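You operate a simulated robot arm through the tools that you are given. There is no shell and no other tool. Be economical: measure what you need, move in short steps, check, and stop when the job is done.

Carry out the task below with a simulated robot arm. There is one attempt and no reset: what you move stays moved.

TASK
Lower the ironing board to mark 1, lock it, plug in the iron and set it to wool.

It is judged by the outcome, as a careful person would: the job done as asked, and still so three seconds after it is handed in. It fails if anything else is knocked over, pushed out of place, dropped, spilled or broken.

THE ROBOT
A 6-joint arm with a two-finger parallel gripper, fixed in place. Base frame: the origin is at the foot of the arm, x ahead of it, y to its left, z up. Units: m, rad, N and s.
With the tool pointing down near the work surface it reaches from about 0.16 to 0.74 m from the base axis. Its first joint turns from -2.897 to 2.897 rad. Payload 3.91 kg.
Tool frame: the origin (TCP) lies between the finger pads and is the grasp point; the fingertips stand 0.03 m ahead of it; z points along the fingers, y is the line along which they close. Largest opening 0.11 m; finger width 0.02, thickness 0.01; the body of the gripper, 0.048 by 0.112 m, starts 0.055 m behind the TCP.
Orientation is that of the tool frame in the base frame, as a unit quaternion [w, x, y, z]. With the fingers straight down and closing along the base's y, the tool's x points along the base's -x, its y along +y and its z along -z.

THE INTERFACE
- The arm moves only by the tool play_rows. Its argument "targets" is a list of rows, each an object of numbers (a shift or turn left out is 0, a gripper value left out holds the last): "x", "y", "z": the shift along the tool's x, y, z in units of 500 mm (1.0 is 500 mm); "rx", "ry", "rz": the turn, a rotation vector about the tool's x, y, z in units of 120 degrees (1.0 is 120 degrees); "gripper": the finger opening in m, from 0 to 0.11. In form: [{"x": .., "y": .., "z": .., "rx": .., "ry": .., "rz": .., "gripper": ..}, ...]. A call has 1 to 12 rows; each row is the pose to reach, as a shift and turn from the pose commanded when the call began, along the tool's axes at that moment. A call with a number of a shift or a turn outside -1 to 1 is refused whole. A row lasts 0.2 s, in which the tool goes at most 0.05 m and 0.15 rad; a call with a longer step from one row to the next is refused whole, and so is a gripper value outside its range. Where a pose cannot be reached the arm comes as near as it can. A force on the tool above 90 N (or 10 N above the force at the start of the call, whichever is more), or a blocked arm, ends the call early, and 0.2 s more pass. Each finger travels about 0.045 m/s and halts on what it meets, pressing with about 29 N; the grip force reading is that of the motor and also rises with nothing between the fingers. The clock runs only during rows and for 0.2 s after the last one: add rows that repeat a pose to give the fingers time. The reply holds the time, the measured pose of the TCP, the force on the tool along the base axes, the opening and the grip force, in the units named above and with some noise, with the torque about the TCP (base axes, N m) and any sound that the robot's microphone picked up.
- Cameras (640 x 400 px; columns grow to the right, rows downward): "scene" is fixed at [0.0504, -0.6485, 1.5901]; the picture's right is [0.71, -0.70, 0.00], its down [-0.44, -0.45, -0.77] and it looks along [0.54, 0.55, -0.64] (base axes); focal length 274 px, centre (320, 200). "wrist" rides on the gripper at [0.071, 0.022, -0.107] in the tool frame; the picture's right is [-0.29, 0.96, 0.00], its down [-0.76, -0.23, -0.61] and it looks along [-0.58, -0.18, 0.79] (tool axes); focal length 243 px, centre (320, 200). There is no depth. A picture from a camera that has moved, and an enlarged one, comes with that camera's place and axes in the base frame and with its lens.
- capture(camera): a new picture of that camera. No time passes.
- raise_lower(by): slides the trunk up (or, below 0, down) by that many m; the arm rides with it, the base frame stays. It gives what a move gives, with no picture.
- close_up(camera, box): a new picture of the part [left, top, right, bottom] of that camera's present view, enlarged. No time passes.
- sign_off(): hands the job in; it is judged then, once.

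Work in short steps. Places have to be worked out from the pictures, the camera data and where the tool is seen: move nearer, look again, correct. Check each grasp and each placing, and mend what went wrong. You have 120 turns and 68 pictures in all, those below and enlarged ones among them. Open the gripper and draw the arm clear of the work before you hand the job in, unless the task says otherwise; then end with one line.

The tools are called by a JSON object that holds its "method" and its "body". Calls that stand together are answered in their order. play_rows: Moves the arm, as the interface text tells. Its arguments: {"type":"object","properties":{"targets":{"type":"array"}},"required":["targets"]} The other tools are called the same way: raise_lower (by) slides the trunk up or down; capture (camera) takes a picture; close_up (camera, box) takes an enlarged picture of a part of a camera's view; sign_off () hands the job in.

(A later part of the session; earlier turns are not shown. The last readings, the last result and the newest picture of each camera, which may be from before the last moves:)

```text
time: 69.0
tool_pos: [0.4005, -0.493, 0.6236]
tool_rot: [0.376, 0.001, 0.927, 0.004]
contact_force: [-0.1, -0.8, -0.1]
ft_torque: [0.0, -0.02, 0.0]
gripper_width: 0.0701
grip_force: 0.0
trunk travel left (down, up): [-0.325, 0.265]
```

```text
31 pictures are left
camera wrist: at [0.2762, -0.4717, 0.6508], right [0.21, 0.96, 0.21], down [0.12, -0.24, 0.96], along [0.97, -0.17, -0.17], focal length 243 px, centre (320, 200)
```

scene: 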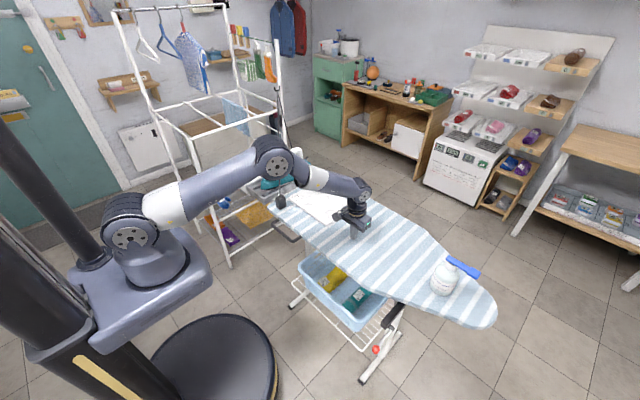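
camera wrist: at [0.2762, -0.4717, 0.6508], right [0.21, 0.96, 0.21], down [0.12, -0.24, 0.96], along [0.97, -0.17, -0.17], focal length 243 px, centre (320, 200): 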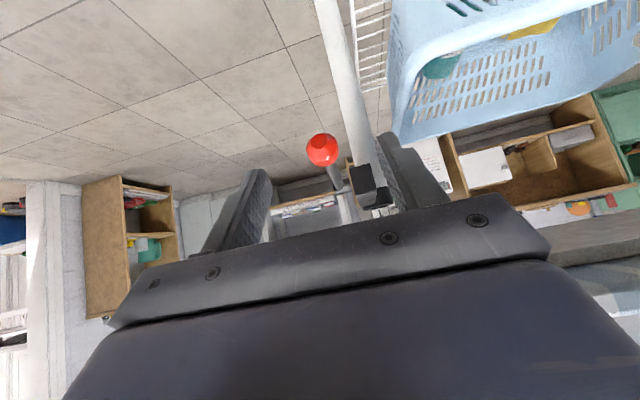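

Ball at about (0.473, −0.494, 0.573). I advance onto it and close.

{"method": "play_rows", "body": {"targets": [{"x": -0.033}, {"x": -0.033, "z": 0.06}, {"x": -0.033, "z": 0.12}, {"x": -0.033, "z": 0.173}, {"x": -0.033, "z": 0.173, "gripper": 0.015}, {"x": -0.033, "z": 0.173}, {"x": -0.033, "z": 0.173}, {"x": -0.033, "z": 0.173}, {"x": -0.033, "z": 0.173}]}}

{"method": "capture", "body": {"camera": "wrist"}}

```text
time: 71.0
tool_pos: [0.4731, -0.4944, 0.5744]
tool_rot: [0.376, 0.003, 0.926, 0.0]
contact_force: [1.2, -41.5, -1.5]
ft_torque: [0.17, -0.22, 0.02]
gripper_width: 0.027
grip_force: 45.1
trunk travel left (down, up): [-0.325, 0.265]
```

```text
30 pictures are left
camera wrist: at [0.3477, -0.4732, 0.601], right [0.21, 0.96, 0.2], down [0.12, -0.23, 0.96], along [0.97, -0.18, -0.16], focal length 243 px, centre (320, 200)
```

wrist: 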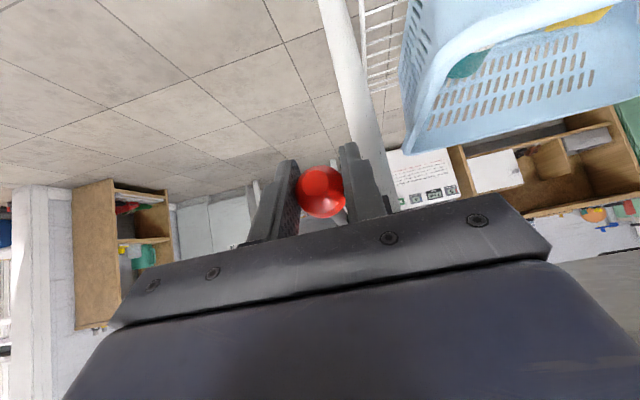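

Gripped, but with a −41 N side load; I shift 5 mm toward −y and start the reverse arc.

{"method": "play_rows", "body": {"targets": [{"y": -0.01}, {"x": 0.0185, "z": 0.0322, "y": -0.01}, {"x": 0.0294, "z": 0.0638, "y": -0.01}, {"x": 0.0352, "z": 0.114, "y": -0.01}]}}

```text
time: 72.0
tool_pos: [0.4999, -0.4945, 0.5195]
tool_rot: [0.376, 0.001, 0.927, 0.005]
contact_force: [-7.2, -18.9, 6.5]
ft_torque: [0.17, -0.99, 0.15]
gripper_width: 0.027
grip_force: 45.2
trunk travel left (down, up): [-0.325, 0.265]
```

Lever follows. I complete the arc to vertical.

{"method": "play_rows", "body": {"targets": [{"x": -0.003, "z": 0.025, "y": -0.004}, {"x": -0.0071, "z": 0.0498, "y": -0.005}, {"x": -0.016, "z": 0.073, "y": -0.005}, {"x": -0.0272, "z": 0.096, "y": -0.005}, {"x": -0.042, "z": 0.117, "y": -0.005}, {"x": -0.0584, "z": 0.1356, "y": -0.005}]}}

{"method": "capture", "body": {"camera": "wrist"}}

```text
time: 73.5
tool_pos: [0.5635, -0.4958, 0.4884]
tool_rot: [0.373, 0.001, 0.928, 0.008]
contact_force: [-46.0, 28.7, -4.9]
ft_torque: [-1.34, -4.86, -0.54]
gripper_width: 0.0271
grip_force: 45.1
trunk travel left (down, up): [-0.325, 0.265]
```

```text
29 pictures are left
camera wrist: at [0.4395, -0.4746, 0.5163], right [0.21, 0.95, 0.22], down [0.13, -0.25, 0.96], along [0.97, -0.17, -0.17], focal length 243 px, centre (320, 200)
```

wrist: 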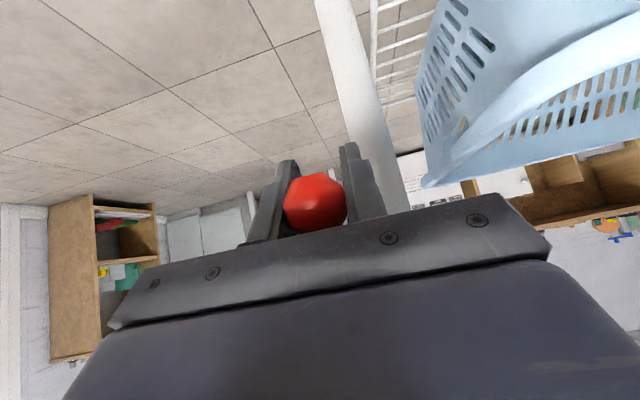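

Strong resistance (46 N) at the original lever position: it is against its stop. I open and back out along the fingers.

{"method": "play_rows", "body": {"targets": [{"gripper": 0.07}, {}, {}, {}, {"z": -0.06}, {"z": -0.14}, {"z": -0.22}, {"z": -0.3}, {"z": -0.36}]}}

{"method": "capture", "body": {"camera": "wrist"}}

{"method": "close_up", "body": {"camera": "scene", "box": [320, 270, 440, 390]}}

```text
time: 75.5
tool_pos: [0.443, -0.499, 0.6209]
tool_rot: [0.375, 0.001, 0.927, 0.004]
contact_force: [-0.3, 0.6, 0.3]
ft_torque: [-0.02, -0.03, -0.01]
gripper_width: 0.0702
grip_force: 0.1
trunk travel left (down, up): [-0.325, 0.265]
```

```text
28 pictures are left
camera wrist: at [0.3184, -0.4777, 0.6473], right [0.21, 0.96, 0.21], down [0.12, -0.24, 0.96], along [0.97, -0.17, -0.17], focal length 243 px, centre (320, 200)
```

wrist: 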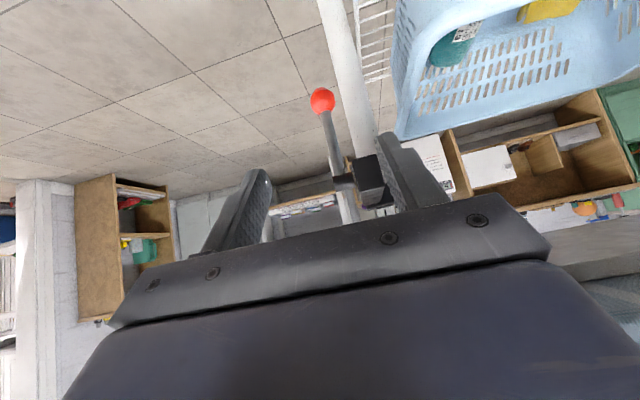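

```text
3.33 times, centred on (380, 330) of scene
camera zoom: at [0.0504, -0.6485, 1.5901], right [0.71, -0.7, 0.0], down [-0.44, -0.45, -0.77], along [0.54, 0.55, -0.64], focal length 913 px, centre (120, -233)
```

zoom: 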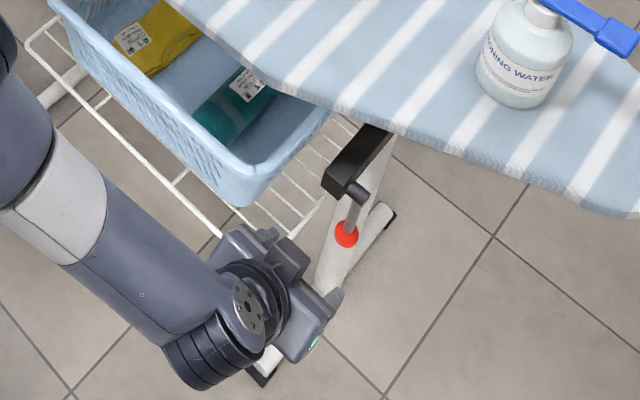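

The lever is back exactly where it was when locked. Now I retreat, turn the tool down, and raise up to inspect the iron, plug and socket.

{"method": "play_rows", "body": {"targets": [{"x": 0.06, "z": -0.06}, {"x": 0.12, "z": -0.12, "ry": 0.05}, {"x": 0.186, "z": -0.181, "ry": 0.11}, {"x": 0.186, "z": -0.181, "y": 0.09, "ry": 0.17}, {"x": 0.186, "z": -0.181, "y": 0.18, "ry": 0.23}, {"x": 0.186, "z": -0.181, "y": 0.27, "ry": 0.29}, {"x": 0.186, "z": -0.181, "y": 0.36, "ry": 0.34}, {"x": 0.186, "z": -0.181, "y": 0.45, "ry": 0.37}, {"x": 0.186, "z": -0.181, "y": 0.54, "ry": 0.37}, {"x": 0.186, "z": -0.181, "y": 0.63, "ry": 0.37}, {"x": 0.186, "z": -0.181, "y": 0.72, "ry": 0.37}, {"x": 0.186, "z": -0.181, "y": 0.81, "ry": 0.37}]}}

{"method": "raise_lower", "body": {"by": 0.265}}

{"method": "capture", "body": {"camera": "wrist"}}

{"method": "capture", "body": {"camera": "scene"}}

```text
time: 78.0
tool_pos: [0.3141, -0.0954, 0.6249]
tool_rot: [-0.001, -0.001, 1.0, 0.005]
contact_force: [-1.1, 0.1, 0.7]
ft_torque: [0.03, 0.03, -0.01]
gripper_width: 0.0701
grip_force: 0.1
trunk travel left (down, up): [-0.325, 0.265]
```

```text
time: 80.8
tool_pos: [0.3145, -0.0948, 0.8896]
tool_rot: [-0.001, -0.001, 1.0, 0.004]
contact_force: [0.0, -0.5, 0.8]
ft_torque: [0.02, 0.0, -0.02]
gripper_width: 0.0699
grip_force: 0.1
trunk travel left (down, up): [-0.59, 0.0]
```

```text
26 pictures are left
camera wrist: at [0.243, -0.0752, 0.9968], right [0.29, 0.96, 0.01], down [0.76, -0.23, 0.6], along [0.58, -0.17, -0.8], focal length 243 px, centre (320, 200)
```

wrist: 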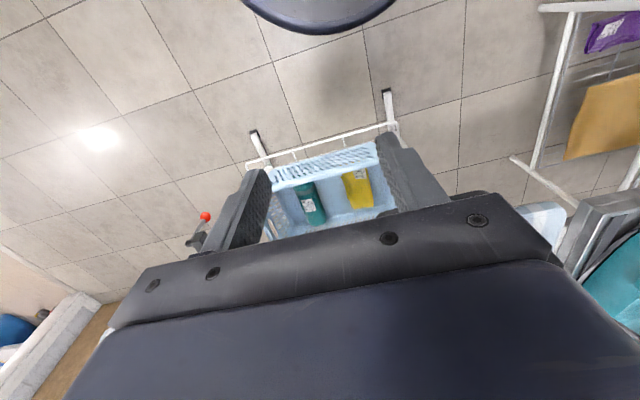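

```text
25 pictures are left
```

scene: 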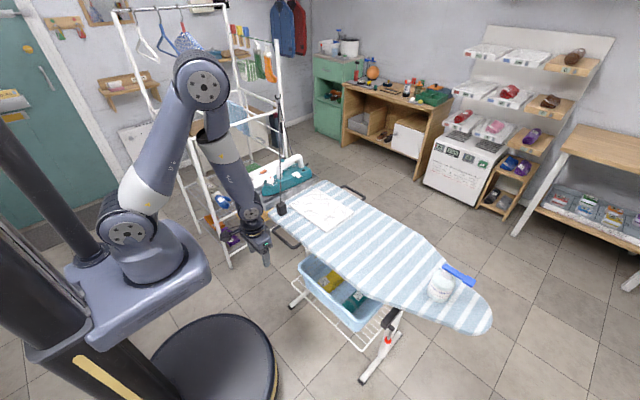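

The iron area is visible from the scene camera; I enlarge it.

{"method": "close_up", "body": {"camera": "scene", "box": [240, 145, 336, 220]}}

```text
5.33 times, centred on (288, 182) of scene
camera zoom: at [0.0504, -0.6485, 1.5901], right [0.71, -0.7, 0.0], down [-0.44, -0.45, -0.77], along [0.54, 0.55, -0.64], focal length 1461 px, centre (491, 293)
```

zoom: 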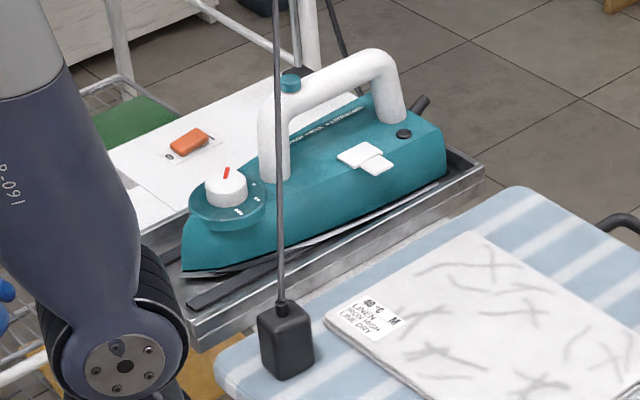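

I raise and shift to see the iron, socket and plug with the wrist camera from above.

{"method": "play_rows", "body": {"targets": [{"z": -0.08}, {"z": -0.16}, {"z": -0.24, "y": 0.04}, {"z": -0.3, "y": 0.1}, {"z": -0.34, "y": 0.18}, {"z": -0.34, "y": 0.27}, {"z": -0.34, "y": 0.36}, {"z": -0.34, "y": 0.45}, {"z": -0.34, "y": 0.54, "x": -0.02}, {"z": -0.34, "y": 0.62, "x": -0.06}, {"z": -0.34, "y": 0.7, "x": -0.1}]}}

{"method": "capture", "body": {"camera": "wrist"}}

```text
time: 83.2
tool_pos: [0.3644, 0.2553, 1.0612]
tool_rot: [-0.002, -0.001, 1.0, 0.003]
contact_force: [0.3, 0.1, 0.0]
ft_torque: [0.01, -0.02, 0.01]
gripper_width: 0.0703
grip_force: 0.0
trunk travel left (down, up): [-0.59, 0.0]
```

```text
23 pictures are left
camera wrist: at [0.294, 0.2749, 1.1693], right [0.29, 0.96, 0.01], down [0.76, -0.23, 0.6], along [0.58, -0.17, -0.8], focal length 243 px, centre (320, 200)
```

wrist: 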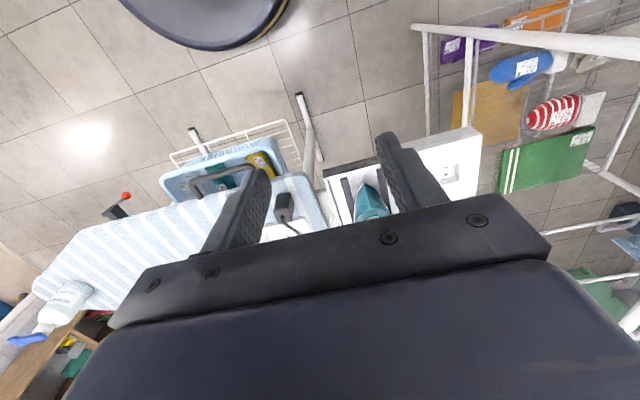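

The socket (white box) is at pixel (450,175). I step back and tilt to see the iron and dial too.

{"method": "play_rows", "body": {"targets": [{"x": 0.06, "ry": -0.06}, {"x": 0.12, "ry": -0.12}, {"x": 0.16, "ry": -0.18}, {"x": 0.16, "ry": -0.23}]}}

{"method": "capture", "body": {"camera": "wrist"}}

```text
time: 84.2
tool_pos: [0.2832, 0.2543, 1.0631]
tool_rot: [0.238, -0.001, 0.971, 0.005]
contact_force: [0.3, 0.0, -0.6]
ft_torque: [-0.02, -0.03, -0.02]
gripper_width: 0.0703
grip_force: 0.0
trunk travel left (down, up): [-0.59, 0.0]
```

```text
22 pictures are left
camera wrist: at [0.1711, 0.2735, 1.1248], right [0.25, 0.96, 0.14], down [0.4, -0.24, 0.89], along [0.88, -0.17, -0.44], focal length 243 px, centre (320, 200)
```

wrist: 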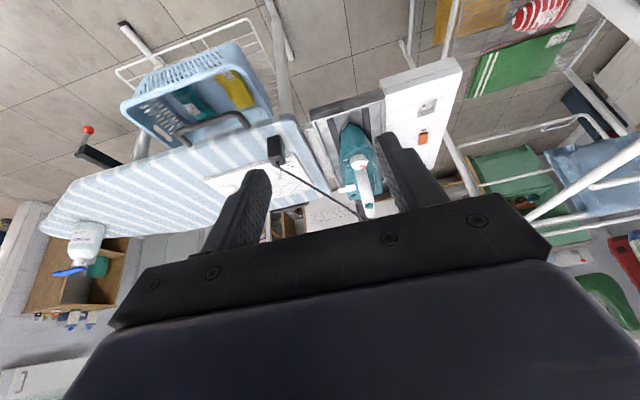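

Good overview. I enlarge the iron/socket region.

{"method": "close_up", "body": {"camera": "wrist", "box": [400, 60, 470, 160]}}

{"method": "close_up", "body": {"camera": "wrist", "box": [260, 85, 400, 225]}}

```text
4.00 times, centred on (435, 110) of wrist
camera zoom: at [0.1711, 0.2735, 1.1248], right [0.25, 0.96, 0.14], down [0.4, -0.24, 0.89], along [0.88, -0.17, -0.44], focal length 970 px, centre (-140, 560)
```

zoom: 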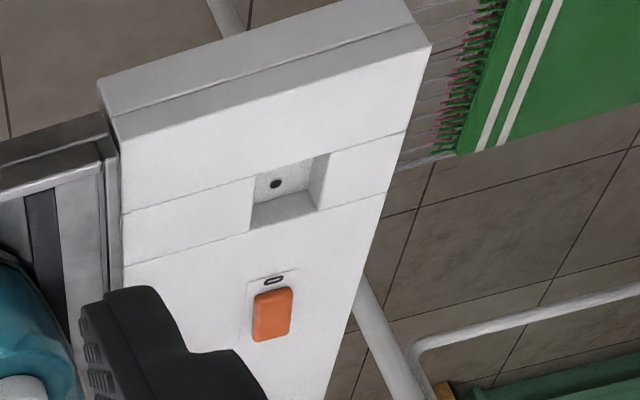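

```text
2.86 times, centred on (330, 155) of wrist
camera zoom: at [0.1711, 0.2735, 1.1248], right [0.25, 0.96, 0.14], down [0.4, -0.24, 0.89], along [0.88, -0.17, -0.44], focal length 693 px, centre (291, 329)
```

zoom: 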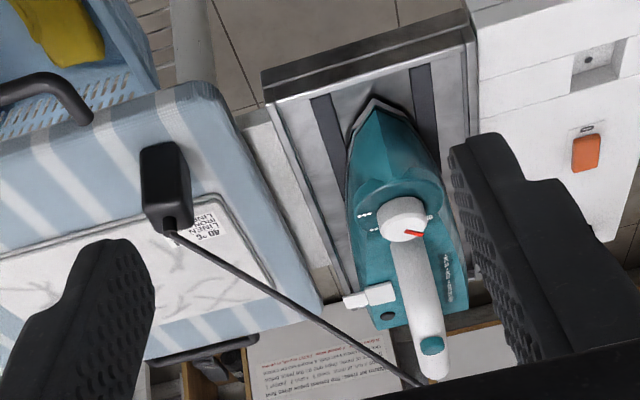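

Plug top is triangulated at (0.567, 0.120, 0.818), board surface ≈0.76; the socket recess (hole facing up) is at about (0.63, 0.465, 0.73), with a rocker switch beside it. Because the cord rises straight up, I'll grip the plug with the tool tilted 45°. Going to a pre-grasp 0.12 m short.

{"method": "play_rows", "body": {"targets": [{"x": -0.026, "y": -0.038, "z": 0.07, "ry": -0.02}, {"x": -0.052, "y": -0.076, "z": 0.14, "ry": -0.04}, {"x": -0.08, "y": -0.114, "z": 0.21, "ry": -0.06}, {"x": -0.108, "y": -0.152, "z": 0.28, "ry": -0.08}, {"x": -0.136, "y": -0.19, "z": 0.35, "ry": -0.1}, {"x": -0.163, "y": -0.23, "z": 0.42, "ry": -0.12}, {"x": -0.19, "y": -0.268, "z": 0.496, "ry": -0.146}]}}

{"method": "capture", "body": {"camera": "wrist"}}

{"method": "close_up", "body": {"camera": "scene", "box": [230, 140, 340, 225]}}

```text
time: 85.8
tool_pos: [0.4926, 0.1308, 0.8923]
tool_rot: [0.379, 0.0, 0.925, -0.002]
contact_force: [-0.9, 0.5, 0.1]
ft_torque: [-0.01, 0.02, 0.0]
gripper_width: 0.0701
grip_force: 0.0
out of reach, approached as far as the arm can: row 7
trunk travel left (down, up): [-0.59, 0.0]
```

```text
19 pictures are left
camera wrist: at [0.3663, 0.1508, 0.9189], right [0.21, 0.96, 0.2], down [0.11, -0.23, 0.97], along [0.97, -0.18, -0.16], focal length 243 px, centre (320, 200)
```

wrist: 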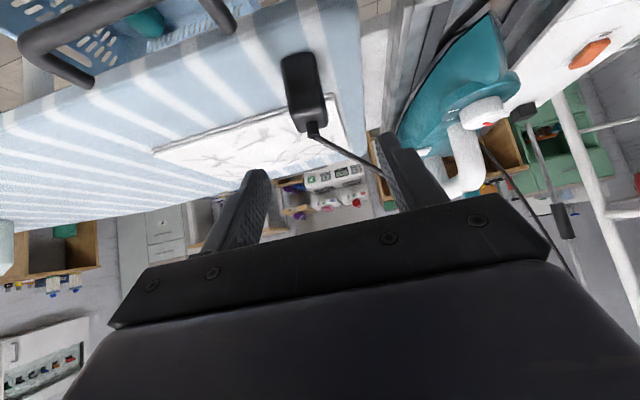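

```text
4.71 times, centred on (285, 182) of scene
camera zoom: at [0.0504, -0.6485, 1.5901], right [0.71, -0.7, 0.0], down [-0.44, -0.45, -0.77], along [0.54, 0.55, -0.64], focal length 1289 px, centre (485, 282)
```

zoom: 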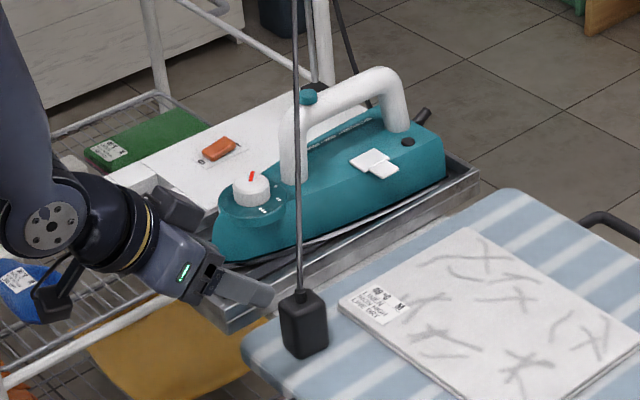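

Plug location confirmed (0.567, 0.121, top 0.82, bottom 0.755). The arm was at its limit in this posture, so I raise the arm 0.1 m and lower the trunk 0.1 m for a better posture.

{"method": "play_rows", "body": {"targets": [{"x": -0.047, "z": -0.047}, {"x": -0.094, "z": -0.094}, {"x": -0.1414, "z": -0.1414}]}}

{"method": "raise_lower", "body": {"by": -0.1}}

```text
time: 86.6
tool_pos: [0.4923, 0.1294, 0.9933]
tool_rot: [0.381, 0.001, 0.925, 0.004]
contact_force: [0.3, 0.3, -0.6]
ft_torque: [0.03, -0.01, -0.01]
gripper_width: 0.0698
grip_force: 0.1
trunk travel left (down, up): [-0.59, 0.0]
```

```text
time: 87.9
tool_pos: [0.4918, 0.1287, 0.8946]
tool_rot: [0.382, 0.0, 0.924, 0.004]
contact_force: [-0.4, 0.2, -0.9]
ft_torque: [-0.02, -0.03, 0.04]
gripper_width: 0.07
grip_force: 0.0
trunk travel left (down, up): [-0.49, 0.1]
```

Posture is fine now. I advance onto the plug, opening 0.056, without closing yet.

{"method": "play_rows", "body": {"targets": [{"x": 0.0235, "y": -0.0154, "gripper": 0.056}, {"x": 0.0235, "y": -0.0154, "z": 0.06}, {"x": 0.0235, "y": -0.0154, "z": 0.12}, {"x": 0.0235, "y": -0.0154, "z": 0.18}, {"x": 0.0235, "y": -0.0154, "z": 0.236}]}}

{"method": "capture", "body": {"camera": "wrist"}}

```text
time: 89.1
tool_pos: [0.5671, 0.1214, 0.8013]
tool_rot: [0.381, 0.001, 0.924, 0.005]
contact_force: [-0.6, -0.7, -0.1]
ft_torque: [0.01, 0.0, -0.01]
gripper_width: 0.0561
grip_force: 0.0
trunk travel left (down, up): [-0.49, 0.1]
```

```text
17 pictures are left
camera wrist: at [0.4415, 0.1419, 0.8255], right [0.2, 0.96, 0.21], down [0.11, -0.24, 0.96], along [0.97, -0.17, -0.15], focal length 243 px, centre (320, 200)
```

wrist: 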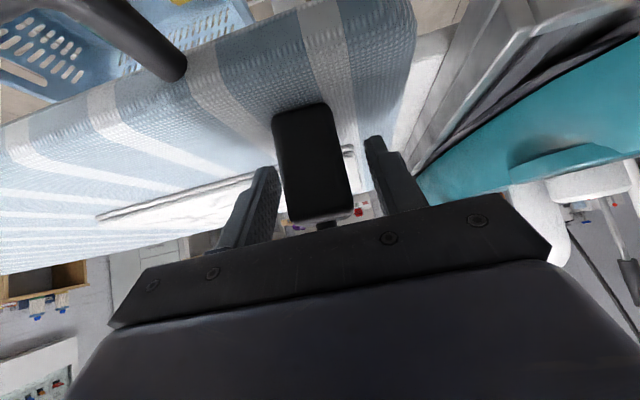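

Plug sits centered between the fingers. Close, then lift 60 mm straight up.

{"method": "play_rows", "body": {"targets": [{"gripper": 0.015}, {}, {}, {}, {}, {"x": -0.02, "z": -0.02}, {"x": -0.05, "z": -0.05}, {"x": -0.085, "z": -0.085}]}}

{"method": "capture", "body": {"camera": "wrist"}}

```text
time: 90.9
tool_pos: [0.5675, 0.1215, 0.8608]
tool_rot: [0.381, 0.001, 0.925, 0.005]
contact_force: [-0.3, 0.2, 0.5]
ft_torque: [0.02, -0.02, 0.0]
gripper_width: 0.0149
grip_force: 0.2
trunk travel left (down, up): [-0.49, 0.1]
```

```text
16 pictures are left
camera wrist: at [0.4415, 0.1423, 0.8869], right [0.2, 0.96, 0.21], down [0.11, -0.24, 0.96], along [0.97, -0.17, -0.15], focal length 243 px, centre (320, 200)
```

wrist: 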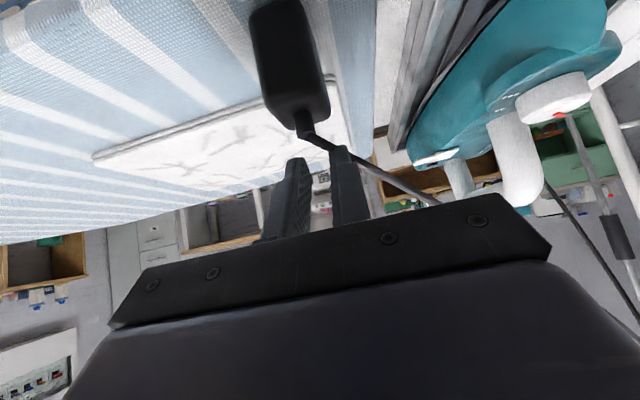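

The fingers closed on nothing: the plug is still standing, so my depth was off. I look from the scene camera to compare fingertips and plug.

{"method": "close_up", "body": {"camera": "scene", "box": [250, 160, 314, 220]}}

```text
6.67 times, centred on (282, 190) of scene
camera zoom: at [0.0504, -0.6485, 1.5901], right [0.71, -0.7, 0.0], down [-0.44, -0.45, -0.77], along [0.54, 0.55, -0.64], focal length 1827 px, centre (573, 267)
```

zoom: 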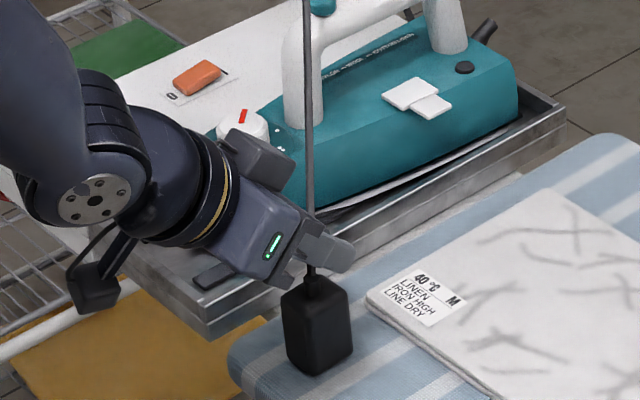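

The cord runs between the fingers, so the plug is roughly where thought but about 1 cm deeper, (0.578, 0.124); it may have slipped. I reopen, go down a bit deeper, close, and read the width before lifting.

{"method": "play_rows", "body": {"targets": [{"gripper": 0.06, "y": 0.004}, {"y": 0.004}, {"y": 0.004}, {"x": 0.02, "z": 0.035, "y": 0.004}, {"x": 0.045, "z": 0.07, "y": 0.004}, {"x": 0.07, "z": 0.108, "y": 0.004}, {"x": 0.07, "z": 0.108, "y": 0.004, "gripper": 0.01}, {"x": 0.07, "z": 0.108, "y": 0.004}, {"x": 0.07, "z": 0.108, "y": 0.004}, {"x": 0.07, "z": 0.108, "y": 0.004}, {"x": 0.07, "z": 0.108, "y": 0.004}]}}

```text
time: 93.3
tool_pos: [0.5785, 0.1235, 0.7996]
tool_rot: [0.382, 0.001, 0.924, 0.004]
contact_force: [1.7, 0.0, 0.7]
ft_torque: [-0.04, -0.04, -0.01]
gripper_width: 0.0315
grip_force: 29.2
trunk travel left (down, up): [-0.49, 0.1]
```

Now width 0.0315 at 29 N: the plug is held. I lift gently 40 mm.

{"method": "play_rows", "body": {"targets": [{"x": -0.012, "z": -0.012}, {"x": -0.025, "z": -0.025}, {"x": -0.04, "z": -0.04}, {"x": -0.057, "z": -0.057}]}}

{"method": "capture", "body": {"camera": "wrist"}}

```text
time: 94.3
tool_pos: [0.5794, 0.1244, 0.8399]
tool_rot: [0.382, 0.001, 0.924, 0.003]
contact_force: [-0.5, -0.1, -1.4]
ft_torque: [0.01, 0.02, -0.02]
gripper_width: 0.0314
grip_force: 29.2
trunk travel left (down, up): [-0.49, 0.1]
```

```text
14 pictures are left
camera wrist: at [0.4541, 0.1449, 0.8643], right [0.2, 0.96, 0.21], down [0.11, -0.24, 0.96], along [0.97, -0.17, -0.15], focal length 243 px, centre (320, 200)
```

wrist: 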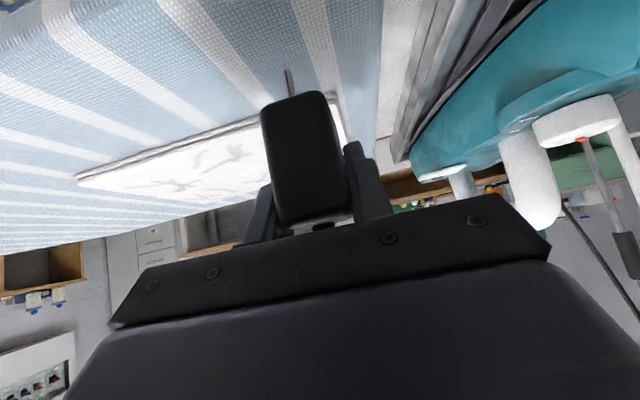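

The plug is held, its single pin visible underneath. Re-triangulating: dial ≈ (0.637, 0.29, 0.815), switch ≈ (0.710, 0.463, 0.752), socket hole ≈ (0.615, 0.459, panel top ≈ 0.747). I lift to z 0.94 and carry the plug in front of the iron toward the socket.

{"method": "play_rows", "body": {"targets": [{"x": -0.047, "z": -0.047}, {"x": -0.094, "z": -0.094}, {"x": -0.1414, "z": -0.1414}, {"x": -0.124, "z": -0.159, "y": 0.08}, {"x": -0.106, "z": -0.177, "y": 0.165}, {"x": -0.088, "z": -0.195, "y": 0.25}, {"x": -0.0707, "z": -0.212, "y": 0.331}, {"x": -0.08, "z": -0.203, "y": 0.405}, {"x": -0.09, "z": -0.194, "y": 0.48}, {"x": -0.099, "z": -0.184, "y": 0.551}]}}

{"method": "capture", "body": {"camera": "wrist"}}

```text
time: 96.5
tool_pos: [0.5496, 0.4008, 0.9412]
tool_rot: [0.38, 0.0, 0.925, 0.005]
contact_force: [-0.4, -0.1, 0.2]
ft_torque: [-0.01, -0.01, 0.02]
gripper_width: 0.0316
grip_force: 29.3
trunk travel left (down, up): [-0.49, 0.1]
```

```text
13 pictures are left
camera wrist: at [0.4235, 0.4206, 0.967], right [0.2, 0.96, 0.21], down [0.11, -0.24, 0.96], along [0.97, -0.17, -0.15], focal length 243 px, centre (320, 200)
```

wrist: 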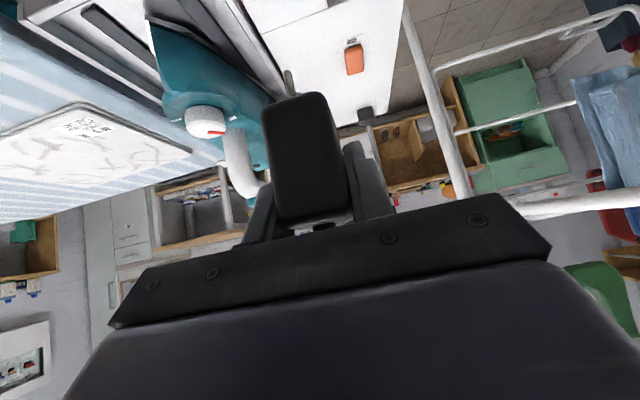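

The plug is near the socket. I need the pin's offset from the tool point, so I take an enlarged scene picture here.

{"method": "close_up", "body": {"camera": "scene", "box": [205, 130, 285, 190]}}

```text
6.67 times, centred on (245, 160) of scene
camera zoom: at [0.0504, -0.6485, 1.5901], right [0.71, -0.7, 0.0], down [-0.44, -0.45, -0.77], along [0.54, 0.55, -0.64], focal length 1827 px, centre (820, 467)
```

zoom: 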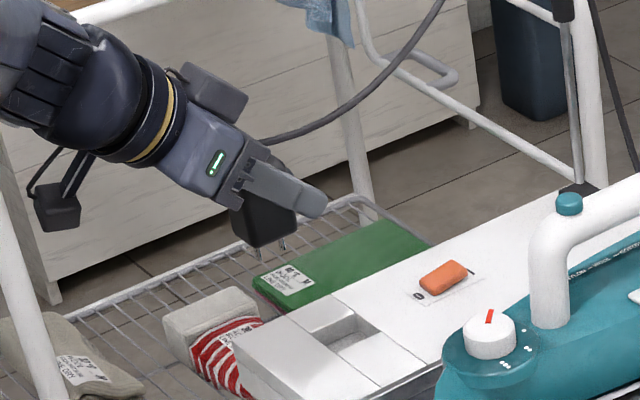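

Plug body bottom is about 36 mm below the tool point and centred ~10 mm behind it (−x). I zoom once onto the socket recess in the scene view to fix its position.

{"method": "close_up", "body": {"camera": "scene", "box": [232, 160, 288, 195]}}

```text
11.43 times, centred on (260, 178) of scene
camera zoom: at [0.0504, -0.6485, 1.5901], right [0.71, -0.7, 0.0], down [-0.44, -0.45, -0.77], along [0.54, 0.55, -0.64], focal length 3131 px, centre (1006, 457)
```

zoom: 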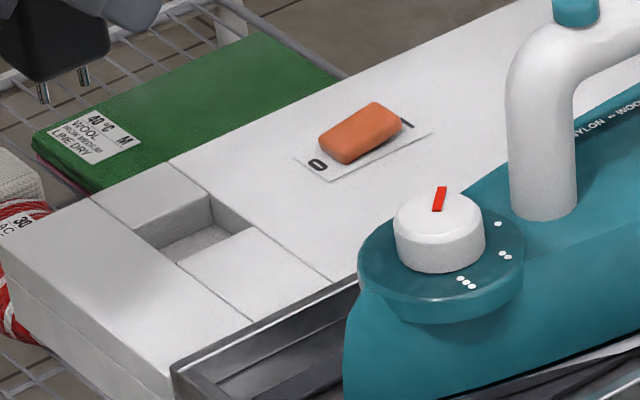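

The picture shows two pins along x, and a recess of about 40×36 mm centred near (0.612, 0.460, 0.745). It also shows a towel tag "WOOL iron medium" and dial dots; the handle legend pairs wool with two dots. I hover with the pin tips ~35 mm above the recess.

{"method": "play_rows", "body": {"targets": [{"x": 0.0, "z": 0.05, "y": 0.06}, {"x": 0.0, "z": 0.11, "y": 0.1184}, {"x": 0.015, "z": 0.18, "y": 0.1184}, {"x": 0.0315, "z": 0.2405, "y": 0.1184}, {"x": 0.0315, "z": 0.2405, "y": 0.1184}]}}

{"method": "close_up", "body": {"camera": "scene", "box": [232, 160, 288, 195]}}

```text
time: 97.7
tool_pos: [0.6232, 0.4609, 0.8455]
tool_rot: [0.383, 0.0, 0.924, 0.005]
contact_force: [0.1, 0.5, -1.0]
ft_torque: [-0.03, -0.02, 0.0]
gripper_width: 0.0315
grip_force: 28.8
trunk travel left (down, up): [-0.49, 0.1]
```

```text
11.43 times, centred on (260, 178) of scene
camera zoom: at [0.0504, -0.6485, 1.5901], right [0.71, -0.7, 0.0], down [-0.44, -0.45, -0.77], along [0.54, 0.55, -0.64], focal length 3131 px, centre (1006, 457)
```

zoom: 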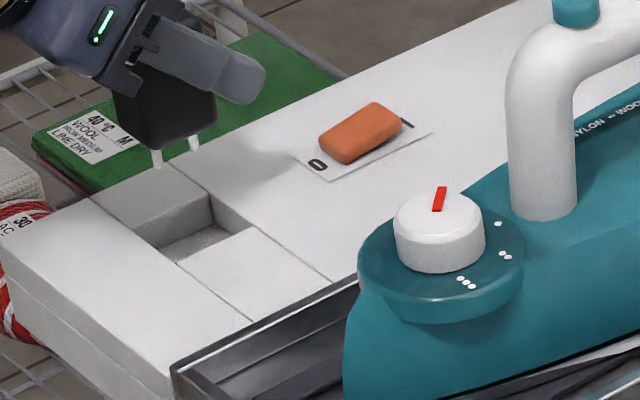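

Projecting the pins straight down lands within a few pixels of the recess centre. I check the other direction with the wrist camera.

{"method": "close_up", "body": {"camera": "wrist", "box": [230, 0, 390, 110]}}

```text
3.64 times, centred on (310, 55) of wrist
camera zoom: at [0.4969, 0.4807, 0.8709], right [0.2, 0.96, 0.21], down [0.11, -0.24, 0.96], along [0.97, -0.17, -0.15], focal length 882 px, centre (356, 727)
```

zoom: 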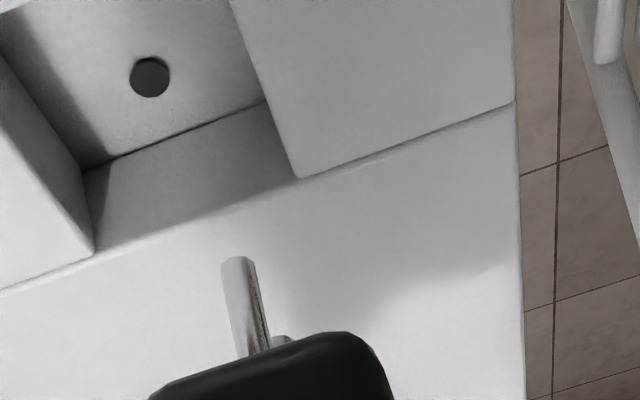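

Combining both views, the panel top is nearer z≈0.755 and the pins need about −3 mm in x and −11 mm in y. I make that shift, come down 18 mm, and check again.

{"method": "play_rows", "body": {"targets": [{"y": -0.022}, {"y": -0.022, "x": 0.015, "z": 0.01}, {"y": -0.022, "x": 0.03, "z": 0.021}, {"y": -0.022, "x": 0.03, "z": 0.021}]}}

{"method": "close_up", "body": {"camera": "wrist", "box": [230, 0, 390, 110]}}

```text
time: 98.7
tool_pos: [0.6194, 0.4483, 0.827]
tool_rot: [0.382, 0.001, 0.924, 0.004]
contact_force: [0.5, -0.2, -0.6]
ft_torque: [-0.01, -0.01, -0.01]
gripper_width: 0.0315
grip_force: 29.5
trunk travel left (down, up): [-0.49, 0.1]
```

```text
3.64 times, centred on (310, 55) of wrist
camera zoom: at [0.4944, 0.4697, 0.8531], right [0.2, 0.96, 0.21], down [0.11, -0.24, 0.96], along [0.97, -0.17, -0.15], focal length 882 px, centre (356, 727)
```

zoom: 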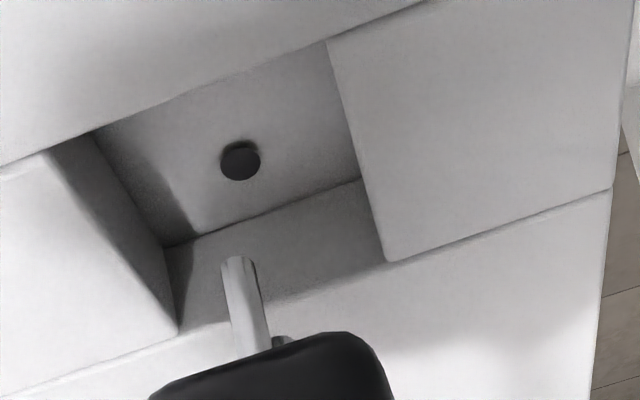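

In the wrist view the pins' vertical line runs exactly to the hidden −x hole, and the earlier scene view fixes x−y; together they call for a shift of −7 mm in x and +1.6 mm in y. I shift, descend 12 mm and verify from the scene.

{"method": "play_rows", "body": {"targets": [{"x": 0.0102, "z": -0.0102, "y": 0.0034}, {"x": 0.0187, "z": -0.0017, "y": 0.0034}, {"x": 0.0272, "z": 0.0068, "y": 0.0034}, {"x": 0.0272, "z": 0.0068, "y": 0.0034}]}}

{"method": "close_up", "body": {"camera": "scene", "box": [236, 162, 276, 192]}}

```text
time: 99.7
tool_pos: [0.6123, 0.4502, 0.8161]
tool_rot: [0.382, 0.001, 0.924, 0.005]
contact_force: [-0.6, -0.1, -0.5]
ft_torque: [0.02, -0.02, 0.02]
gripper_width: 0.0315
grip_force: 28.9
trunk travel left (down, up): [-0.49, 0.1]
```

```text
13.33 times, centred on (256, 177) of scene
camera zoom: at [0.0504, -0.6485, 1.5901], right [0.71, -0.7, 0.0], down [-0.44, -0.45, -0.77], along [0.54, 0.55, -0.64], focal length 3653 px, centre (1173, 507)
```

zoom: 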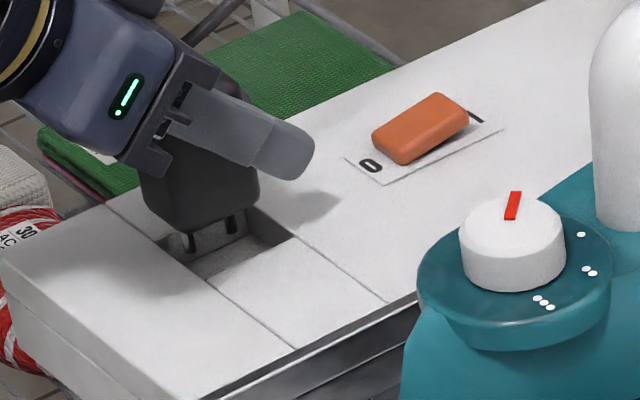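

The plug is right over the recess. I descend in 3 mm steps, watching force.

{"method": "play_rows", "body": {"targets": [{"x": 0.0042, "z": 0.0042}, {"x": 0.0085, "z": 0.0085}, {"x": 0.0127, "z": 0.0127}, {"x": 0.017, "z": 0.017}, {"x": 0.0212, "z": 0.0212}]}}

```text
time: 100.9
tool_pos: [0.6131, 0.4507, 0.8003]
tool_rot: [0.382, 0.0, 0.924, 0.004]
contact_force: [-0.7, 0.5, -0.3]
ft_torque: [0.02, -0.01, -0.02]
gripper_width: 0.0315
grip_force: 29.2
trunk travel left (down, up): [-0.49, 0.1]
```

No contact yet. 9 mm more.

{"method": "play_rows", "body": {"targets": [{"x": 0.0035, "z": 0.0035}, {"x": 0.007, "z": 0.007}, {"x": 0.0105, "z": 0.0105}, {"x": 0.0127, "z": 0.0127}]}}

```text
time: 101.9
tool_pos: [0.6134, 0.4513, 0.7952]
tool_rot: [0.383, 0.001, 0.924, 0.007]
contact_force: [5.1, 1.0, 19.2]
ft_torque: [-0.3, 0.43, 0.03]
gripper_width: 0.0318
grip_force: 28.9
trunk travel left (down, up): [-0.49, 0.1]
```

Contact at z 0.795 (19 N): the pins seem to be on the floor beside the holes. I lift 8 mm and look with the wrist camera.

{"method": "play_rows", "body": {"targets": [{"x": -0.009, "z": -0.009}, {"x": -0.0168, "z": -0.0168}]}}

{"method": "close_up", "body": {"camera": "wrist", "box": [250, 20, 370, 110]}}

```text
time: 102.5
tool_pos: [0.6116, 0.4495, 0.8024]
tool_rot: [0.38, 0.0, 0.925, 0.005]
contact_force: [0.3, -0.2, -1.7]
ft_torque: [-0.01, -0.02, -0.01]
gripper_width: 0.0316
grip_force: 28.8
trunk travel left (down, up): [-0.49, 0.1]
```

```text
4.44 times, centred on (310, 65) of wrist
camera zoom: at [0.4864, 0.4702, 0.8274], right [0.2, 0.96, 0.21], down [0.11, -0.24, 0.96], along [0.97, -0.17, -0.16], focal length 1078 px, centre (364, 800)
```

zoom: 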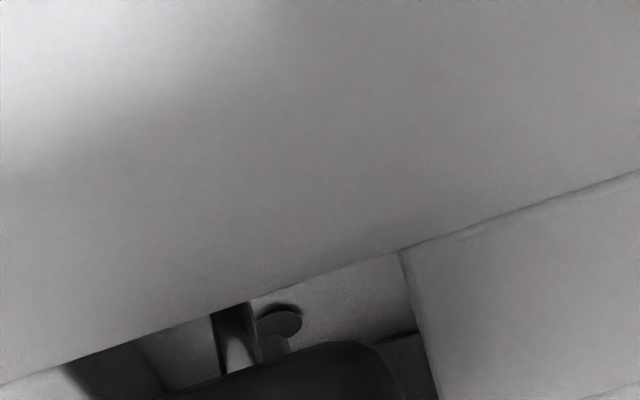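

The +x pin will land about 6–8 mm short (−x) of its hole. I shift +6.5 mm in x and descend again.

{"method": "play_rows", "body": {"targets": [{"x": -0.0092, "z": 0.0092}, {"x": -0.005, "z": 0.0134}, {"x": -0.0008, "z": 0.0176}, {"x": 0.0034, "z": 0.0218}, {"x": 0.0062, "z": 0.0246}]}}

```text
time: 103.7
tool_pos: [0.6187, 0.4494, 0.7938]
tool_rot: [0.382, 0.001, 0.924, 0.005]
contact_force: [0.0, -0.7, -0.4]
ft_torque: [-0.03, 0.0, 0.01]
gripper_width: 0.0314
grip_force: 28.8
trunk travel left (down, up): [-0.49, 0.1]
```

At 0.794 with no force: past the previous contact, so the pins are entering. Continue.

{"method": "play_rows", "body": {"targets": [{"x": 0.0035, "z": 0.0035}, {"x": 0.007, "z": 0.007}, {"x": 0.0105, "z": 0.0105}]}}

```text
time: 104.5
tool_pos: [0.6189, 0.4504, 0.7891]
tool_rot: [0.384, 0.001, 0.923, 0.006]
contact_force: [-2.8, -1.5, 14.0]
ft_torque: [-0.3, -0.16, -0.13]
gripper_width: 0.0314
grip_force: 29.0
trunk travel left (down, up): [-0.49, 0.1]
```

14 N at 0.789; could be insertion friction. I push a few mm more and watch.

{"method": "play_rows", "body": {"targets": [{"x": 0.004, "z": 0.004}, {"x": 0.008, "z": 0.008}, {"x": 0.012, "z": 0.012}]}}

```text
time: 105.3
tool_pos: [0.6196, 0.4497, 0.7875]
tool_rot: [0.388, 0.003, 0.922, 0.008]
contact_force: [-9.5, -10.9, 55.2]
ft_torque: [-1.29, -0.56, 0.06]
gripper_width: 0.0317
grip_force: 29.0
trunk travel left (down, up): [-0.49, 0.1]
```

55 N with hardly any movement: by geometry the fingertips are now touching the panel while the pins are ~6 mm in. I release and back out along the tool axis to look; then I'll press the plug home from above.

{"method": "play_rows", "body": {"targets": [{"x": -0.006, "z": -0.006, "gripper": 0.05}, {"x": -0.006, "z": -0.006}, {"x": -0.006, "z": -0.006}, {"x": -0.006, "z": -0.07}, {"x": -0.006, "z": -0.14}, {"x": -0.006, "z": -0.2}]}}

{"method": "close_up", "body": {"camera": "scene", "box": [230, 150, 294, 192]}}

```text
time: 106.7
tool_pos: [0.5506, 0.4497, 0.8503]
tool_rot: [0.381, 0.001, 0.924, 0.004]
contact_force: [0.2, -0.1, 0.1]
ft_torque: [0.0, 0.01, -0.02]
gripper_width: 0.0503
grip_force: 0.1
trunk travel left (down, up): [-0.49, 0.1]
```

```text
9.52 times, centred on (262, 171) of scene
camera zoom: at [0.0504, -0.6485, 1.5901], right [0.71, -0.7, 0.0], down [-0.44, -0.45, -0.77], along [0.54, 0.55, -0.64], focal length 2610 px, centre (872, 476)
```

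zoom: 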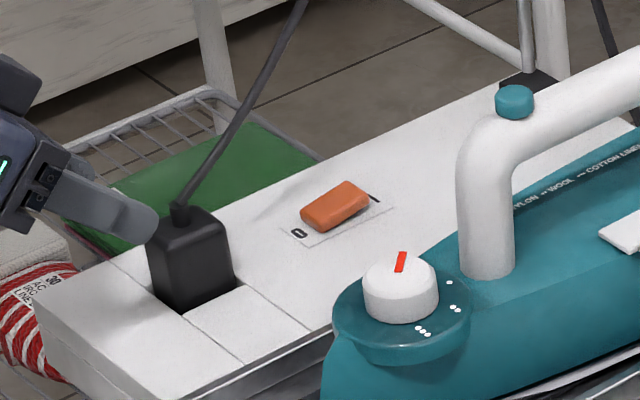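

The plug stands upright in the recess and appears seated (only ~34 mm protrudes). I verify by pressing its top gently with closed fingers, on the side away from the cord.

{"method": "play_rows", "body": {"targets": [{"gripper": 0.0}, {}, {}, {"x": -0.018, "z": 0.025}, {"x": -0.0353, "z": 0.0495}, {"x": -0.031, "z": 0.0537}, {"x": -0.0268, "z": 0.058}, {"x": -0.0226, "z": 0.062}]}}

```text
time: 108.5
tool_pos: [0.5795, 0.4497, 0.8353]
tool_rot: [0.382, 0.0, 0.924, 0.005]
contact_force: [-0.9, 0.1, 0.6]
ft_torque: [0.0, 0.01, -0.01]
gripper_width: 0.0
grip_force: 29.4
trunk travel left (down, up): [-0.49, 0.1]
```

No contact yet at 0.835; continue down in 2 mm steps.

{"method": "play_rows", "body": {"targets": [{"x": 0.003, "z": 0.003}, {"x": 0.006, "z": 0.006}, {"x": 0.009, "z": 0.009}, {"x": 0.012, "z": 0.012}, {"x": 0.015, "z": 0.015}]}}

```text
time: 109.7
tool_pos: [0.5812, 0.4501, 0.8282]
tool_rot: [0.384, 0.001, 0.923, 0.006]
contact_force: [-2.0, -1.6, 15.0]
ft_torque: [-0.01, -0.12, -0.05]
gripper_width: 0.0
grip_force: 28.7
trunk travel left (down, up): [-0.49, 0.1]
```

Contact at 0.828 (plug top ≈0.80). I push firmer to see whether it sinks.

{"method": "play_rows", "body": {"targets": [{"x": 0.004, "z": 0.004}, {"x": 0.008, "z": 0.008}, {"x": 0.012, "z": 0.012}]}}

```text
time: 110.5
tool_pos: [0.5797, 0.4493, 0.8276]
tool_rot: [0.388, 0.002, 0.922, 0.009]
contact_force: [-6.4, -5.7, 54.2]
ft_torque: [-0.18, -0.58, -0.02]
gripper_width: 0.0001
grip_force: 29.2
trunk travel left (down, up): [-0.49, 0.1]
```

The plug stays put under 54 N: it is fully seated. I leave the socket's rocker alone, as it wasn't asked for. Next is the dial: knob top ≈ (0.635, 0.283, 0.824), pointer at OFF, and wool = two dots, a ~90° clockwise turn. I back off and hover in front of the knob.

{"method": "play_rows", "body": {"targets": [{"x": -0.02, "z": -0.06}, {"x": -0.04, "z": -0.13}, {"x": -0.0655, "z": -0.195}, {"x": -0.0655, "z": -0.195, "y": -0.08, "gripper": 0.065}, {"x": -0.0655, "z": -0.195, "y": -0.16}, {"x": -0.0655, "z": -0.195, "y": -0.25}, {"x": -0.0655, "z": -0.195, "y": -0.3326}, {"x": -0.0655, "z": -0.195, "y": -0.3326}]}}

{"method": "capture", "body": {"camera": "wrist"}}

```text
time: 112.3
tool_pos: [0.5359, 0.2818, 0.908]
tool_rot: [0.382, 0.002, 0.924, 0.004]
contact_force: [0.4, -1.1, -0.1]
ft_torque: [0.01, -0.01, 0.03]
gripper_width: 0.065
grip_force: 0.2
trunk travel left (down, up): [-0.49, 0.1]
```

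```text
4 pictures are left
camera wrist: at [0.41, 0.3025, 0.9338], right [0.2, 0.96, 0.21], down [0.11, -0.24, 0.96], along [0.97, -0.17, -0.15], focal length 243 px, centre (320, 200)
```

wrist: 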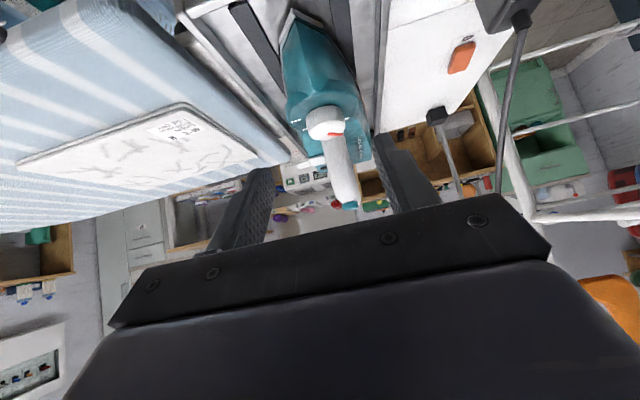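

Knob confirmed at (0.635, 0.283, ~0.82). I yaw the tilted tool +40° about the vertical, still hovering clear, so that I can sweep to −50° while gripping.

{"method": "play_rows", "body": {"targets": [{"x": -0.01, "y": -0.026, "z": 0.003, "rx": -0.047, "rz": -0.047}, {"x": -0.02, "y": -0.052, "z": 0.006, "rx": -0.094, "rz": -0.094}, {"x": -0.03, "y": -0.078, "z": 0.009, "rx": -0.141, "rz": -0.141}, {"x": -0.04, "y": -0.104, "z": 0.012, "rx": -0.188, "rz": -0.188}, {"x": -0.0477, "y": -0.1276, "z": 0.0137, "rx": -0.2357, "rz": -0.2357}]}}

```text
time: 113.5
tool_pos: [0.5254, 0.2626, 0.9048]
tool_rot: [0.355, -0.222, 0.905, 0.076]
contact_force: [-0.7, 0.4, 0.7]
ft_torque: [0.01, -0.02, -0.02]
gripper_width: 0.065
grip_force: 0.1
out of reach, approached as far as the arm can: row 3, 4, 5
trunk travel left (down, up): [-0.49, 0.1]
```

The arm can't reach that yaw in this posture. Raising the arm 0.1 m and lowering the trunk 0.1 m helped before; I do the same.

{"method": "play_rows", "body": {"targets": [{"x": -0.047, "z": -0.047}, {"x": -0.094, "z": -0.094}, {"x": -0.1414, "z": -0.1414}, {"x": -0.1414, "z": -0.1414}]}}

```text
time: 114.5
tool_pos: [0.5286, 0.2652, 1.0062]
tool_rot: [0.356, -0.223, 0.904, 0.076]
contact_force: [0.4, -0.3, -0.3]
ft_torque: [0.0, 0.02, -0.02]
gripper_width: 0.0651
grip_force: 0.0
out of reach, approached as far as the arm can: row 1, 2
trunk travel left (down, up): [-0.49, 0.1]
```

Now at yaw ≈27°, which is usable: I'll turn the knob in two strokes. I lower the trunk 0.1 m and go onto the knob with the fingertips just above the disc.

{"method": "raise_lower", "body": {"by": -0.1}}

{"method": "play_rows", "body": {"targets": [{"x": -0.034, "y": -0.0626}, {"x": -0.034, "y": -0.0626, "z": 0.07}, {"x": -0.034, "y": -0.0626, "z": 0.13}, {"x": -0.034, "y": -0.0626, "z": 0.17}, {"x": -0.034, "y": -0.0626, "z": 0.195}, {"x": -0.034, "y": -0.0626, "z": 0.195}]}}

```text
time: 115.8
tool_pos: [0.5287, 0.2655, 0.9051]
tool_rot: [0.356, -0.222, 0.904, 0.077]
contact_force: [-0.1, -0.4, 0.8]
ft_torque: [-0.02, 0.01, 0.05]
gripper_width: 0.0648
grip_force: 0.0
trunk travel left (down, up): [-0.39, 0.2]
```

```text
time: 117.2
tool_pos: [0.6132, 0.2718, 0.8452]
tool_rot: [0.357, -0.222, 0.904, 0.077]
contact_force: [-0.1, -0.5, -0.1]
ft_torque: [0.01, 0.0, -0.02]
gripper_width: 0.065
grip_force: 0.1
trunk travel left (down, up): [-0.39, 0.2]
```

Free so far. One wrist close-up to verify that the knob lies between the fingertips.

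{"method": "close_up", "body": {"camera": "wrist", "box": [220, 60, 420, 220]}}

```text
2.50 times, centred on (320, 140) of wrist
camera zoom: at [0.4928, 0.2345, 0.8743], right [-0.25, 0.95, 0.18], down [0.23, -0.12, 0.97], along [0.94, 0.28, -0.19], focal length 606 px, centre (320, 350)
```

zoom: 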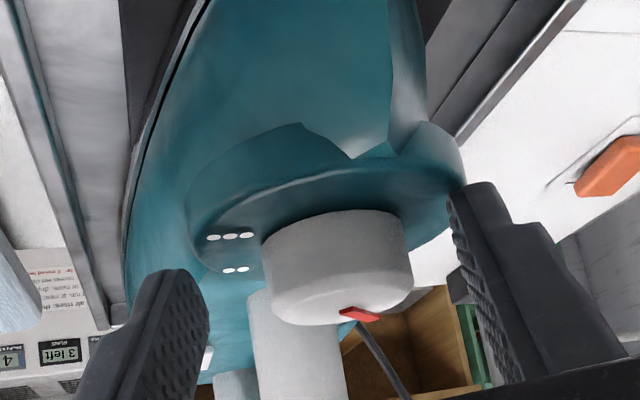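

Knob is between the fingers but ~12 mm ahead and 4 mm toward tool +y. I move forward horizontally and close.

{"method": "play_rows", "body": {"targets": [{"x": -0.009, "y": 0.008, "z": 0.008}, {"x": -0.0176, "y": 0.008, "z": 0.0162}, {"x": -0.0176, "y": 0.008, "z": 0.0162, "gripper": 0.02}, {"x": -0.0176, "y": 0.008, "z": 0.0162}, {"x": -0.0176, "y": 0.008, "z": 0.0162}, {"x": -0.0176, "y": 0.008, "z": 0.0162}]}}

```text
time: 118.6
tool_pos: [0.6234, 0.281, 0.8459]
tool_rot: [0.355, -0.221, 0.905, 0.076]
contact_force: [3.2, -1.9, 1.4]
ft_torque: [-0.14, -0.05, -0.04]
gripper_width: 0.0358
grip_force: 28.6
trunk travel left (down, up): [-0.39, 0.2]
```

Knob gripped (0.0358 m, balanced). I sweep 48° clockwise about the knob's axis.

{"method": "play_rows", "body": {"targets": [{"x": -0.0004, "y": 0.004, "z": 0.0003, "rx": 0.0451, "ry": 0.0014, "rz": 0.0489}, {"x": -0.0014, "y": 0.0081, "z": 0.001, "rx": 0.0902, "ry": 0.0028, "rz": 0.0978}, {"x": -0.0026, "y": 0.0118, "z": 0.0021, "rx": 0.1353, "ry": 0.0042, "rz": 0.1467}, {"x": -0.0042, "y": 0.0154, "z": 0.0034, "rx": 0.1804, "ry": 0.0056, "rz": 0.1956}, {"x": -0.0063, "y": 0.0185, "z": 0.0052, "rx": 0.2255, "ry": 0.007, "rz": 0.2445}, {"x": -0.0085, "y": 0.0213, "z": 0.0072, "rx": 0.2706, "ry": 0.0084, "rz": 0.2934}]}}

```text
time: 120.0
tool_pos: [0.6224, 0.294, 0.8457]
tool_rot: [0.357, 0.164, 0.917, -0.074]
contact_force: [-0.8, -1.4, 3.0]
ft_torque: [-0.34, -0.18, -0.05]
gripper_width: 0.0357
grip_force: 29.3
trunk travel left (down, up): [-0.39, 0.2]
```

The sweep went with low forces. I open, rotate back 48° without the knob, and regrip.

{"method": "play_rows", "body": {"targets": [{"gripper": 0.06}, {}, {}, {"y": -0.004, "z": 0.0001, "rx": -0.0453, "ry": -0.0013, "rz": -0.0491}, {"x": -0.0003, "y": -0.0081, "z": 0.0005, "rx": -0.0906, "ry": -0.0026, "rz": -0.0982}, {"x": -0.0012, "y": -0.0121, "z": 0.0014, "rx": -0.1359, "ry": -0.0039, "rz": -0.1473}, {"x": -0.0023, "y": -0.0158, "z": 0.0025, "rx": -0.1812, "ry": -0.0052, "rz": -0.1964}, {"x": -0.0039, "y": -0.0195, "z": 0.0041, "rx": -0.2265, "ry": -0.0065, "rz": -0.2455}, {"x": -0.0058, "y": -0.0225, "z": 0.0059, "rx": -0.2718, "ry": -0.0078, "rz": -0.2946}]}}

{"method": "close_up", "body": {"camera": "wrist", "box": [220, 60, 420, 220]}}

```text
time: 122.0
tool_pos: [0.6225, 0.281, 0.8459]
tool_rot: [0.356, -0.223, 0.904, 0.078]
contact_force: [0.2, 0.7, -0.8]
ft_torque: [0.0, -0.03, 0.0]
gripper_width: 0.0599
grip_force: 0.2
trunk travel left (down, up): [-0.39, 0.2]
```

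```text
2.50 times, centred on (320, 140) of wrist
camera zoom: at [0.5014, 0.2435, 0.8757], right [-0.25, 0.95, 0.18], down [0.23, -0.12, 0.97], along [0.94, 0.28, -0.18], focal length 606 px, centre (320, 350)
```

zoom: 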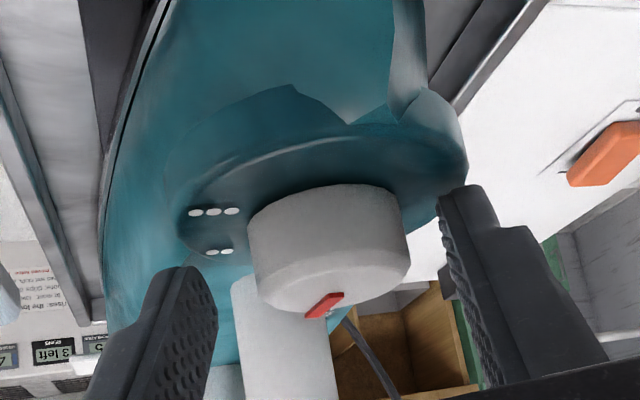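

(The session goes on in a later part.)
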